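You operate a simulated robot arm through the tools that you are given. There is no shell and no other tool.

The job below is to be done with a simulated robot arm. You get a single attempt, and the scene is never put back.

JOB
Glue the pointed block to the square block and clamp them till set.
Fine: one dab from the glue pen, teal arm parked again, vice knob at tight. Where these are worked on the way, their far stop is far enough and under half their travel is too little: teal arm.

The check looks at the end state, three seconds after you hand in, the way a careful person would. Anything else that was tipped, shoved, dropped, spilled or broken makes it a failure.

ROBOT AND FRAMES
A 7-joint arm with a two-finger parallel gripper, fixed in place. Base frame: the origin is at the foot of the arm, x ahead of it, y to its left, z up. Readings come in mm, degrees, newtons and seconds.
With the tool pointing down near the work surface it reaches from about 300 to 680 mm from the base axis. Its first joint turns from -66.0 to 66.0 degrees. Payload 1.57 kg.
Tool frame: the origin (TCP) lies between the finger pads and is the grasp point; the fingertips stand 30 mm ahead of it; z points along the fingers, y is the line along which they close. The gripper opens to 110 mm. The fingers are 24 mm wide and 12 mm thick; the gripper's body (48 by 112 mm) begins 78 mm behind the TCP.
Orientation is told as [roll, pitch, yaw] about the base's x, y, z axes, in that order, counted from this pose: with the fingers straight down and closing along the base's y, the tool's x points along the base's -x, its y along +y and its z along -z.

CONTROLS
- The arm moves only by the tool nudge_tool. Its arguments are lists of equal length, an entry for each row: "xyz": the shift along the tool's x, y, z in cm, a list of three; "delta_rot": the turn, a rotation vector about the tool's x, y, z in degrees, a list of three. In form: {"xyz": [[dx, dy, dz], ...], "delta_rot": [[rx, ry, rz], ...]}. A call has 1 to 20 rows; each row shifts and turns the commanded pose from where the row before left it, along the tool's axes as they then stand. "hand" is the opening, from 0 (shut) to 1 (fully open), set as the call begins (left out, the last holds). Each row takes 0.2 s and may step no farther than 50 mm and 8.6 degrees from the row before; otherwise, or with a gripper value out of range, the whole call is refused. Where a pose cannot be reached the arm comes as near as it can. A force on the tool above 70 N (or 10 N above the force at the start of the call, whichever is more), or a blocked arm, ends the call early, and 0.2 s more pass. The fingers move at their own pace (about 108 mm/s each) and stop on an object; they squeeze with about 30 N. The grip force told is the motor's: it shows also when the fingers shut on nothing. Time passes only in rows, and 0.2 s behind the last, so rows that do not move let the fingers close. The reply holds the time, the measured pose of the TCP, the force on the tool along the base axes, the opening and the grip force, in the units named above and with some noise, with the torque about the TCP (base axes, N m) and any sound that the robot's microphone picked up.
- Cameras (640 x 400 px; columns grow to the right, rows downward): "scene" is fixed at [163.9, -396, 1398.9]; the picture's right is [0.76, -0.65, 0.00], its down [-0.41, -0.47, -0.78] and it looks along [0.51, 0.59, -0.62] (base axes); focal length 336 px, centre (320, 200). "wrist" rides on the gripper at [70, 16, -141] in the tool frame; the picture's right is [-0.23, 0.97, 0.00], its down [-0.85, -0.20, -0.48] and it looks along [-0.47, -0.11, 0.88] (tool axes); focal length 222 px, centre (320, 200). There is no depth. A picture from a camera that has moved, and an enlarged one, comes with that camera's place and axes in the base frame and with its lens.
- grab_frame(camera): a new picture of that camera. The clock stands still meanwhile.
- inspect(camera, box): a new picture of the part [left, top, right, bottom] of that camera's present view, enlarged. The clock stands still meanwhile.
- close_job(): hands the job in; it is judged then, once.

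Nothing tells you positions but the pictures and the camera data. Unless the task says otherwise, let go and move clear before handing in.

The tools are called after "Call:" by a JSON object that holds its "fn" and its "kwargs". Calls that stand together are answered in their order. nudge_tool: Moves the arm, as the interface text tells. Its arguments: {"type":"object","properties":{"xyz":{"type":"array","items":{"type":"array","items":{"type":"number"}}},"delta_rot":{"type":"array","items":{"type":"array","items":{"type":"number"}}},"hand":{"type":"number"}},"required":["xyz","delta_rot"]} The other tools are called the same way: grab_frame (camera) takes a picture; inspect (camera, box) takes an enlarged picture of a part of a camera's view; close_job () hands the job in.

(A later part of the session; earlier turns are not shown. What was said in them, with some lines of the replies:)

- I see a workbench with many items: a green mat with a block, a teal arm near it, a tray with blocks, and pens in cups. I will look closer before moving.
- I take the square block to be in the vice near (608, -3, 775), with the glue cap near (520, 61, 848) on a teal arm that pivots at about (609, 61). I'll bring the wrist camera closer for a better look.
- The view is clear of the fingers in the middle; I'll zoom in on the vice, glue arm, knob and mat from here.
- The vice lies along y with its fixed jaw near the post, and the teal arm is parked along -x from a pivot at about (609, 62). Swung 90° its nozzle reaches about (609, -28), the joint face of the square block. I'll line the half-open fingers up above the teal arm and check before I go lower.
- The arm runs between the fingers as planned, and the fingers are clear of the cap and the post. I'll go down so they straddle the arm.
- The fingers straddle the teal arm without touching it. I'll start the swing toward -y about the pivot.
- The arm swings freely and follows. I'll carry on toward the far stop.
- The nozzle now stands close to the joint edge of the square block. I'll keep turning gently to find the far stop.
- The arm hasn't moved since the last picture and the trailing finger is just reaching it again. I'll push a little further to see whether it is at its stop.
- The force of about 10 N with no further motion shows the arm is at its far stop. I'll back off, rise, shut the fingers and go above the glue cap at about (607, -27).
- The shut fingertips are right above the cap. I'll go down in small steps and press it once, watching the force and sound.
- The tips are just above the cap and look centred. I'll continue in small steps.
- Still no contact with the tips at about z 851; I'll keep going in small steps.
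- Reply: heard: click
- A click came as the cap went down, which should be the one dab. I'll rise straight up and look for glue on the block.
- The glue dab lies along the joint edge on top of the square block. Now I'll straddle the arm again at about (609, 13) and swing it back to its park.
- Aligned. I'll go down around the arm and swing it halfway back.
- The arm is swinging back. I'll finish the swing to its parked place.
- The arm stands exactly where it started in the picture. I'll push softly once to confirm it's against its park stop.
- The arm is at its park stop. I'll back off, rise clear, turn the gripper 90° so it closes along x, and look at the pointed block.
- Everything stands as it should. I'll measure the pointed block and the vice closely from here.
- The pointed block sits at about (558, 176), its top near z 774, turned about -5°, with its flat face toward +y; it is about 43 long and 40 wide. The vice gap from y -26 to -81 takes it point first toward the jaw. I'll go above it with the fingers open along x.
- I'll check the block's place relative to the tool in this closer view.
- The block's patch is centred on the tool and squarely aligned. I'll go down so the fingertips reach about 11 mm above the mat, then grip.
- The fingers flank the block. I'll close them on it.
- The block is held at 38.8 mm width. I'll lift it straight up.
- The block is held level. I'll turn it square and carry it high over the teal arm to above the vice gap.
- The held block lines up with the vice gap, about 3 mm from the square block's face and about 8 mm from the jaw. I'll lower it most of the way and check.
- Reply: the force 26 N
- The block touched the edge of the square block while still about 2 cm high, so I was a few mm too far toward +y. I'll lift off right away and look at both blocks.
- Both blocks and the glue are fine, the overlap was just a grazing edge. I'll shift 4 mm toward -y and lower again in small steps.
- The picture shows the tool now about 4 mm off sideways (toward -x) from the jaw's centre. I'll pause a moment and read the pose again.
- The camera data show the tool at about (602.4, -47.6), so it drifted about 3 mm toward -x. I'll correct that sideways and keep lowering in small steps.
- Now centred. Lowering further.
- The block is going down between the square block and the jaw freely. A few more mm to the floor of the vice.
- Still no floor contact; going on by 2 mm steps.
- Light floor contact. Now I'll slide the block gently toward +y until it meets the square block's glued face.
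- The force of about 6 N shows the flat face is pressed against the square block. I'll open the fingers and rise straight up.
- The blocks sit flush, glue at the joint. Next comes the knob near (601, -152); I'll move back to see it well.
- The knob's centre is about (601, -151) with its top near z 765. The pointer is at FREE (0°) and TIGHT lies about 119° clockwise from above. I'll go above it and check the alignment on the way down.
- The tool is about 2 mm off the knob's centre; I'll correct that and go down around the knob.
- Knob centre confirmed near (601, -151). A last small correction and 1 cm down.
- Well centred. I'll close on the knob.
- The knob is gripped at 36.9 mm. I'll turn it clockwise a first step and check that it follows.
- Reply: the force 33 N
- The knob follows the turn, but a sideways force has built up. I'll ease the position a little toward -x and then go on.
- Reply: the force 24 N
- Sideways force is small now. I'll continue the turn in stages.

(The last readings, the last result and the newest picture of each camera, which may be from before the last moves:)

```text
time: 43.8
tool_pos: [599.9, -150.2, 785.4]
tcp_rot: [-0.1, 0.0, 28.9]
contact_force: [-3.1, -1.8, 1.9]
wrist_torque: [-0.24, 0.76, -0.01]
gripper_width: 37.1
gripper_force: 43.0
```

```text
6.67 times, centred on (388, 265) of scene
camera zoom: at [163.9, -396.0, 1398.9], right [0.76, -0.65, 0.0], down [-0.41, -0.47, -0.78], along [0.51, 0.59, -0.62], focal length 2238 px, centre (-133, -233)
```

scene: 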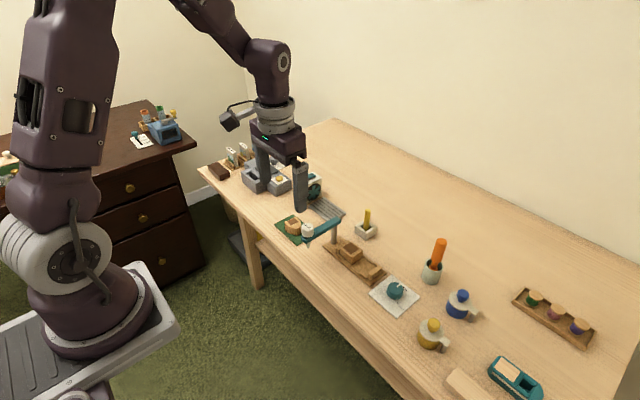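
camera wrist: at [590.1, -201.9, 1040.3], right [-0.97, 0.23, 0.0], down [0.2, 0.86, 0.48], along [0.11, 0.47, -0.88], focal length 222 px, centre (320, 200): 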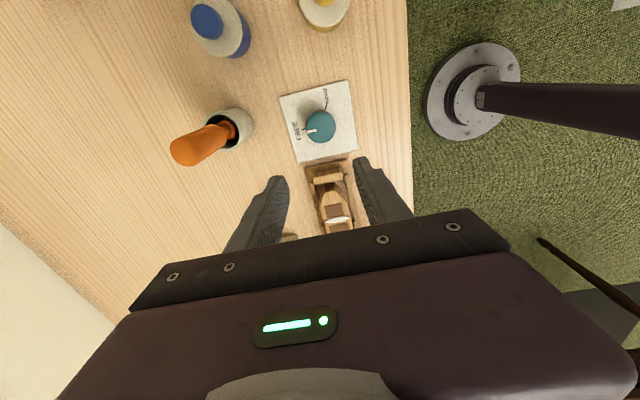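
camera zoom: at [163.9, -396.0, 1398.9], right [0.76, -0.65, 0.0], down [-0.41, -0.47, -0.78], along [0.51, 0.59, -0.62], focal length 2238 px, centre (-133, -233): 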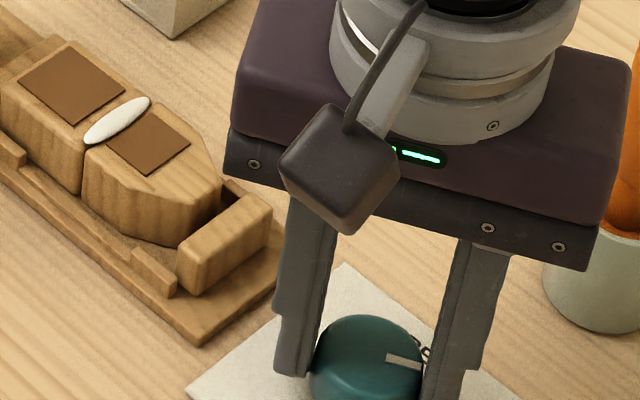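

The knob is about halfway and the jaw is closing toward the blocks. I'll continue.

Call:
{"fn": "nudge_tool", "kwargs": {"xyz": [[0, 0, 0], [0, 0, 0], [0, 0, 0], [0, 0, 0]], "delta_rot": [[0, 0, 8], [0, 0, 8], [0, 0, 8], [0, 0, 8]]}}

Call:
{"fn": "inspect", "kwargs": {"camera": "wrist", "box": [240, 100, 400, 200]}}

Call:
{"fn": "inspect", "kwargs": {"camera": "scene", "box": [340, 235, 436, 295]}}

```text
time: 44.8
tool_pos: [599.5, -150.3, 786.0]
tcp_rot: [0.0, -0.1, -3.3]
contact_force: [-0.1, 2.5, 5.0]
wrist_torque: [-0.03, 0.3, 0.03]
gripper_width: 36.9
gripper_force: 42.9
```

```text
4.00 times, centred on (320, 150) of wrist
camera zoom: at [531.5, -131.0, 926.2], right [0.28, 0.96, 0.0], down [0.84, -0.25, 0.48], along [0.46, -0.13, -0.88], focal length 888 px, centre (320, 400)
```

zoom: 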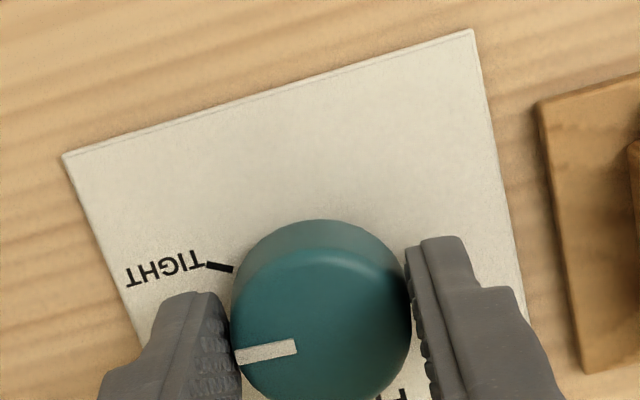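

```text
6.67 times, centred on (388, 265) of scene
camera zoom: at [163.9, -395.9, 1399.0], right [0.76, -0.65, 0.0], down [-0.41, -0.47, -0.78], along [0.51, 0.59, -0.62], focal length 2238 px, centre (-133, -233)
```

zoom: 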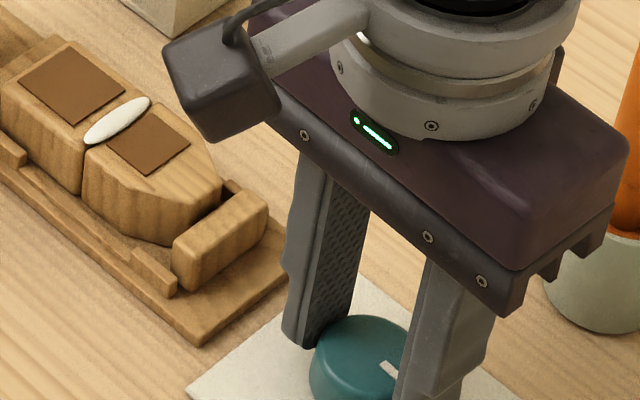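

The pointer is at about -93°; TIGHT is about 26° further. I'll turn most of that and check.

Call:
{"fn": "nudge_tool", "kwargs": {"xyz": [[0, 0, 0], [0, 0, 0], [0, 0, 0], [0, 0, 0]], "delta_rot": [[0, 0, 8], [0, 0, 8], [0, 0, 6], [0, 0, 0]]}}

Call:
{"fn": "inspect", "kwargs": {"camera": "wrist", "box": [240, 100, 400, 200]}}

Call:
{"fn": "inspect", "kwargs": {"camera": "scene", "box": [340, 235, 436, 295]}}

```text
time: 45.8
tool_pos: [599.9, -149.6, 785.3]
tcp_rot: [0.2, -0.1, -25.1]
contact_force: [3.5, 8.8, 10.6]
wrist_torque: [0.49, 0.28, -0.04]
gripper_width: 36.9
gripper_force: 43.0
```

```text
4.00 times, centred on (320, 150) of wrist
camera zoom: at [543.8, -106.6, 926.2], right [0.62, 0.79, 0.0], down [0.69, -0.54, 0.48], along [0.38, -0.3, -0.88], focal length 888 px, centre (320, 400)
```

zoom: 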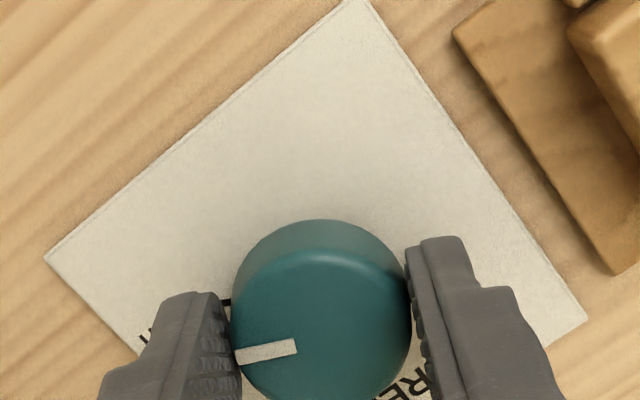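

```text
6.67 times, centred on (388, 265) of scene
camera zoom: at [163.8, -395.8, 1399.0], right [0.76, -0.65, 0.0], down [-0.41, -0.47, -0.78], along [0.51, 0.59, -0.62], focal length 2238 px, centre (-133, -233)
```

zoom: 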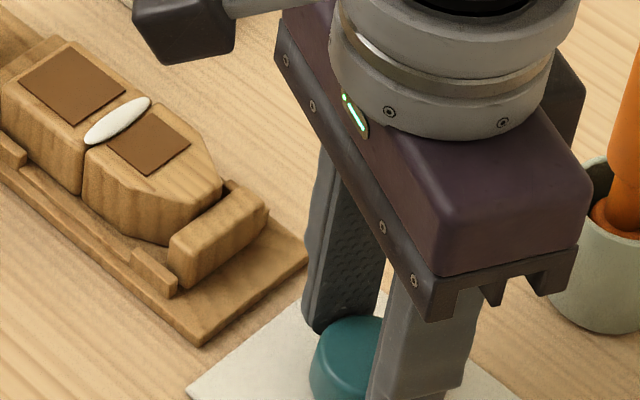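

The TIGHT tick is about 5° short of where FREE's tick stood against the pointer at the start. I'll turn the rest.

Call:
{"fn": "nudge_tool", "kwargs": {"xyz": [[0, 0, 0], [0, 0, 0]], "delta_rot": [[0, 0, 4], [0, 0, 0]]}}

Call:
{"fn": "inspect", "kwargs": {"camera": "wrist", "box": [240, 100, 400, 200]}}

Call:
{"fn": "inspect", "kwargs": {"camera": "scene", "box": [340, 235, 436, 295]}}

```text
time: 46.4
tool_pos: [598.2, -150.8, 784.4]
tcp_rot: [0.1, 0.0, -29.0]
contact_force: [5.2, 14.0, 9.7]
wrist_torque: [0.29, -0.51, -0.03]
gripper_width: 37.2
gripper_force: 43.2
```

```text
4.00 times, centred on (320, 150) of wrist
camera zoom: at [547.0, -102.8, 926.2], right [0.67, 0.74, 0.0], down [0.65, -0.59, 0.48], along [0.36, -0.32, -0.88], focal length 888 px, centre (320, 400)
```

zoom: 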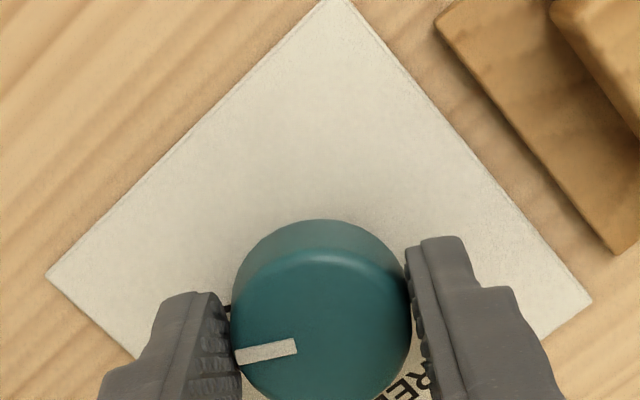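

```text
6.67 times, centred on (388, 265) of scene
camera zoom: at [163.8, -395.7, 1399.0], right [0.76, -0.65, 0.0], down [-0.41, -0.47, -0.78], along [0.51, 0.59, -0.62], focal length 2238 px, centre (-133, -233)
```

zoom: 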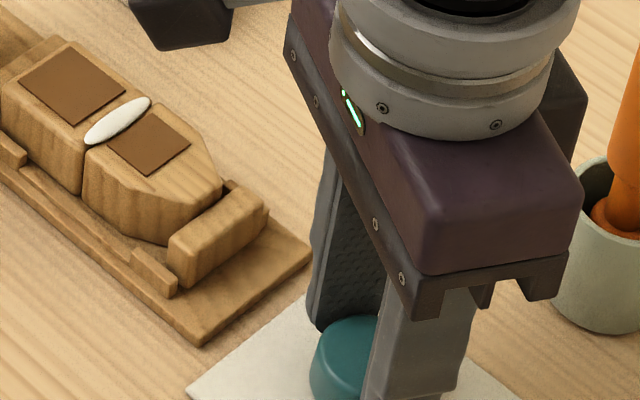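

Nearly there; a further 2–3°, watching for a stop.

Call:
{"fn": "nudge_tool", "kwargs": {"xyz": [[0, 0, 0], [0, 0, 0]], "delta_rot": [[0, 0, 2.5], [0, 0, 0]]}}

Call:
{"fn": "inspect", "kwargs": {"camera": "wrist", "box": [270, 140, 350, 190]}}

```text
time: 47.0
tool_pos: [600.8, -150.1, 784.3]
tcp_rot: [0.1, -0.1, -31.5]
contact_force: [8.9, 14.7, 14.4]
wrist_torque: [0.58, -0.13, 0.51]
gripper_width: 36.9
gripper_force: 43.3
```

```text
8.00 times, centred on (310, 165) of wrist
camera zoom: at [548.8, -100.4, 926.1], right [0.7, 0.71, 0.0], down [0.62, -0.62, 0.48], along [0.34, -0.34, -0.88], focal length 1777 px, centre (400, 480)
```

zoom: 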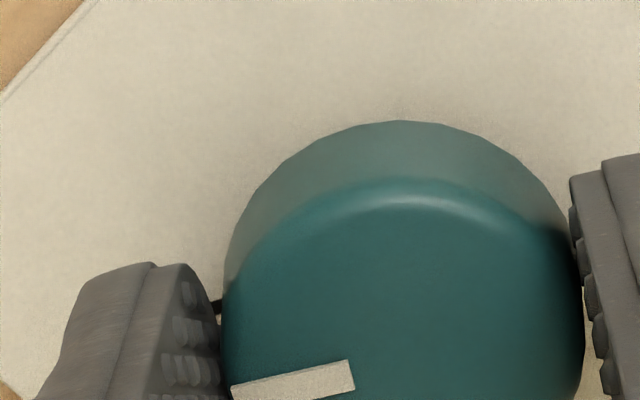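

The torque about the vertical jumped to 0.5 N·m, so the knob is at its stop at TIGHT. I'll let go and rise straight up.

Call:
{"fn": "nudge_tool", "kwargs": {"xyz": [[0, 0, 0], [0, 0, 0]], "delta_rot": [[0, 0, 0], [0, 0, 0]], "hand": 0.55}}

Call:
{"fn": "nudge_tool", "kwargs": {"xyz": [[0, 0, -2], [0, 0, -4], [0, 0, -4], [0, 0, -4], [4, 0, -3], [4, 0, -2], [4, 0, 0]], "delta_rot": [[0, 0, 0], [0, 0, 0], [0, 0, 0], [0, 0, 0], [0, 0, 0], [0, 0, 0], [0, 0, 0]]}}

Call:
{"fn": "grab_frame", "kwargs": {"camera": "scene"}}

Call:
{"fn": "inspect", "kwargs": {"camera": "scene", "box": [320, 225, 448, 305]}}

Call:
{"fn": "grab_frame", "kwargs": {"camera": "wrist"}}

```text
time: 47.6
tool_pos: [597.8, -151.7, 782.7]
tcp_rot: [0.0, 0.0, -31.4]
contact_force: [0.5, 0.3, 0.1]
wrist_torque: [0.01, -0.02, 0.0]
gripper_width: 60.5
gripper_force: 0.0
```

```text
time: 49.2
tool_pos: [499.2, -88.7, 975.6]
tcp_rot: [0.0, 0.0, -31.5]
contact_force: [-0.5, -0.5, -0.7]
wrist_torque: [-0.03, -0.02, 0.0]
gripper_width: 60.5
gripper_force: 0.1
```

```text
taken
```

scene: 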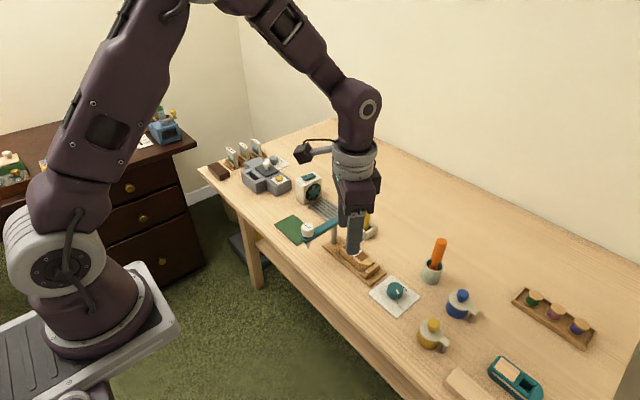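

```text
5.00 times, centred on (384, 265) of scene
camera zoom: at [163.9, -396.0, 1398.9], right [0.76, -0.65, 0.0], down [-0.41, -0.47, -0.78], along [0.51, 0.59, -0.62], focal length 1678 px, centre (0, -125)
```

zoom: 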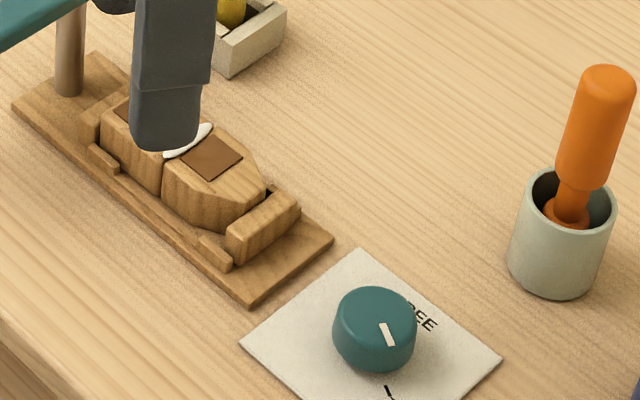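

```text
taken
camera wrist: at [447.7, -38.4, 1116.0], right [0.7, 0.71, 0.0], down [0.62, -0.62, 0.48], along [0.34, -0.34, -0.88], focal length 222 px, centre (320, 200)
```

wrist: 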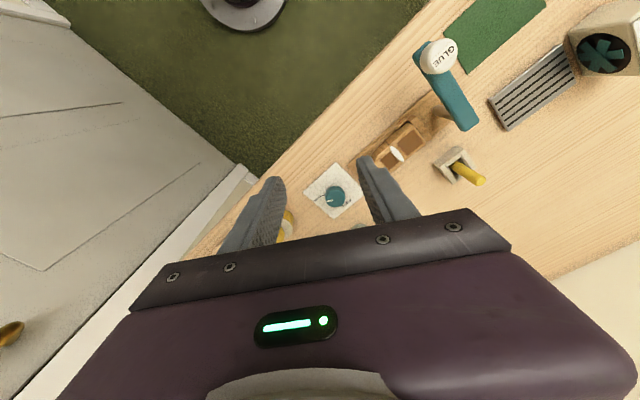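

The pointer is at TIGHT. I'll move the arm well clear, wait a few seconds for the glue, and inspect everything.

Call:
{"fn": "nudge_tool", "kwargs": {"xyz": [[3, 0, -4], [3, 0, -4], [3, 0, -3], [0, 0, 0], [0, 0, 0], [0, 0, 0], [0, 0, 0], [0, 0, 0], [0, 0, 0], [0, 0, 0], [0, 0, 0], [0, 0, 0], [0, 0, 0], [0, 0, 0], [0, 0, 0], [0, 0, 0], [0, 0, 0], [0, 0, 0], [0, 0, 0], [0, 0, 0]], "delta_rot": [[0, 0, 0], [0, 0, 0], [0, 0, 0], [0, 0, 0], [0, 0, 0], [0, 0, 0], [0, 0, 0], [0, 0, 0], [0, 0, 0], [0, 0, 0], [0, 0, 0], [0, 0, 0], [0, 0, 0], [0, 0, 0], [0, 0, 0], [0, 0, 0], [0, 0, 0], [0, 0, 0], [0, 0, 0], [0, 0, 0]]}}

Call:
{"fn": "inspect", "kwargs": {"camera": "scene", "box": [320, 225, 400, 275]}}

Call:
{"fn": "inspect", "kwargs": {"camera": "scene", "box": [360, 250, 440, 300]}}

Call:
{"fn": "inspect", "kwargs": {"camera": "scene", "box": [260, 190, 420, 290]}}

Call:
{"fn": "grab_frame", "kwargs": {"camera": "wrist"}}

```text
time: 53.4
tool_pos: [420.5, -37.5, 1084.5]
tcp_rot: [0.0, 0.0, -31.5]
contact_force: [0.2, -0.8, 0.1]
wrist_torque: [0.0, 0.0, 0.0]
gripper_width: 60.3
gripper_force: 0.1
```

```text
8.00 times, centred on (360, 250) of scene
camera zoom: at [163.9, -396.0, 1398.9], right [0.76, -0.65, 0.0], down [-0.41, -0.47, -0.78], along [0.51, 0.59, -0.62], focal length 2685 px, centre (0, -200)
```

zoom: 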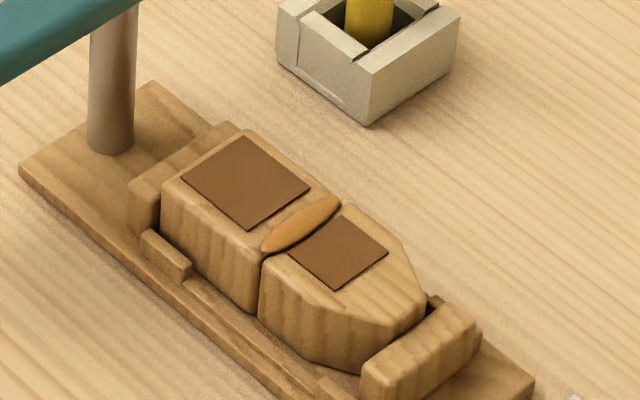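

```text
8.00 times, centred on (400, 275) of scene
camera zoom: at [163.9, -396.0, 1398.9], right [0.76, -0.65, 0.0], down [-0.41, -0.47, -0.78], along [0.51, 0.59, -0.62], focal length 2685 px, centre (-320, -400)
```

zoom: 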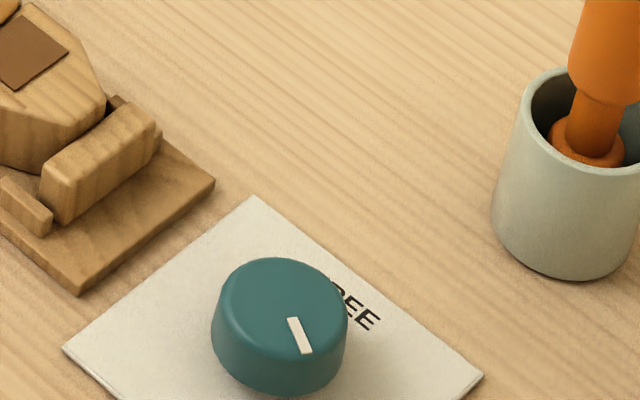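

```text
4.00 times, centred on (340, 240) of scene
camera zoom: at [163.9, -396.0, 1398.9], right [0.76, -0.65, 0.0], down [-0.41, -0.47, -0.78], along [0.51, 0.59, -0.62], focal length 1343 px, centre (240, 40)
```

zoom: 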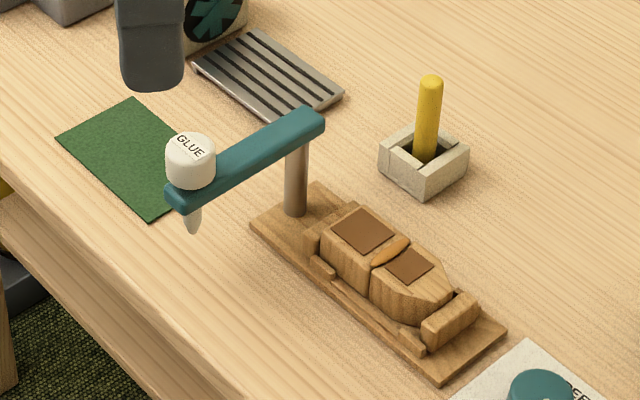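

```text
taken
camera wrist: at [369.9, 13.0, 1225.7], right [0.7, 0.71, 0.0], down [0.62, -0.62, 0.48], along [0.34, -0.34, -0.88], focal length 222 px, centre (320, 200)
```

wrist: 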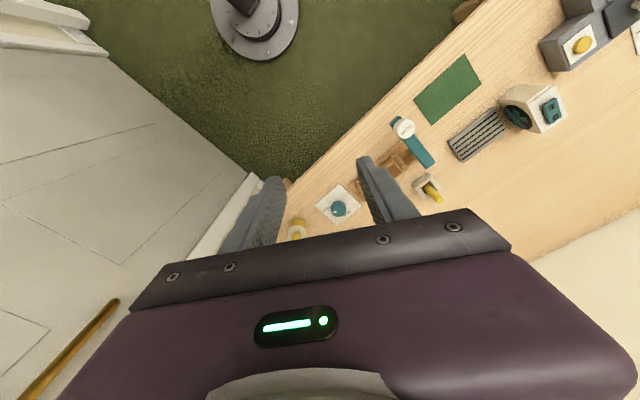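

The glue at the joint has turned amber, which I read as set. The jaw is on the blocks, the knob points to TIGHT, the teal arm is parked, and nothing else has moved. The gripper is clear, so I'm handing in.

Call:
{"fn": "close_job", "kwargs": {}}

```text
The job is handed in.
```

The pointed block is glued to the square block and clamped in the vice. I've handed the job in, but no verdict came back with it.

- **Glue:** I pressed the pen once and heard one click. The dab landed on the joint edge of the square block and had turned amber by the last picture, which I read as set.
- **Teal arm:** I swung it out to its far stop for the dab. It is back against its park stop, in the same place as at the start.
- **Vice:** The knob is turned clockwise to its stop, with the pointer at TIGHT and the jaw up against the blocks.
- **Contact on the way:** On the first try at lowering the pointed block, it grazed the edge of the square block with about 25 N. I lifted off, moved 4 mm and lowered it again. The pictures showed both blocks and the glue unharmed.

I saw nothing else tipped or moved in the last pictures. The gripper is empty and clear of the bench.
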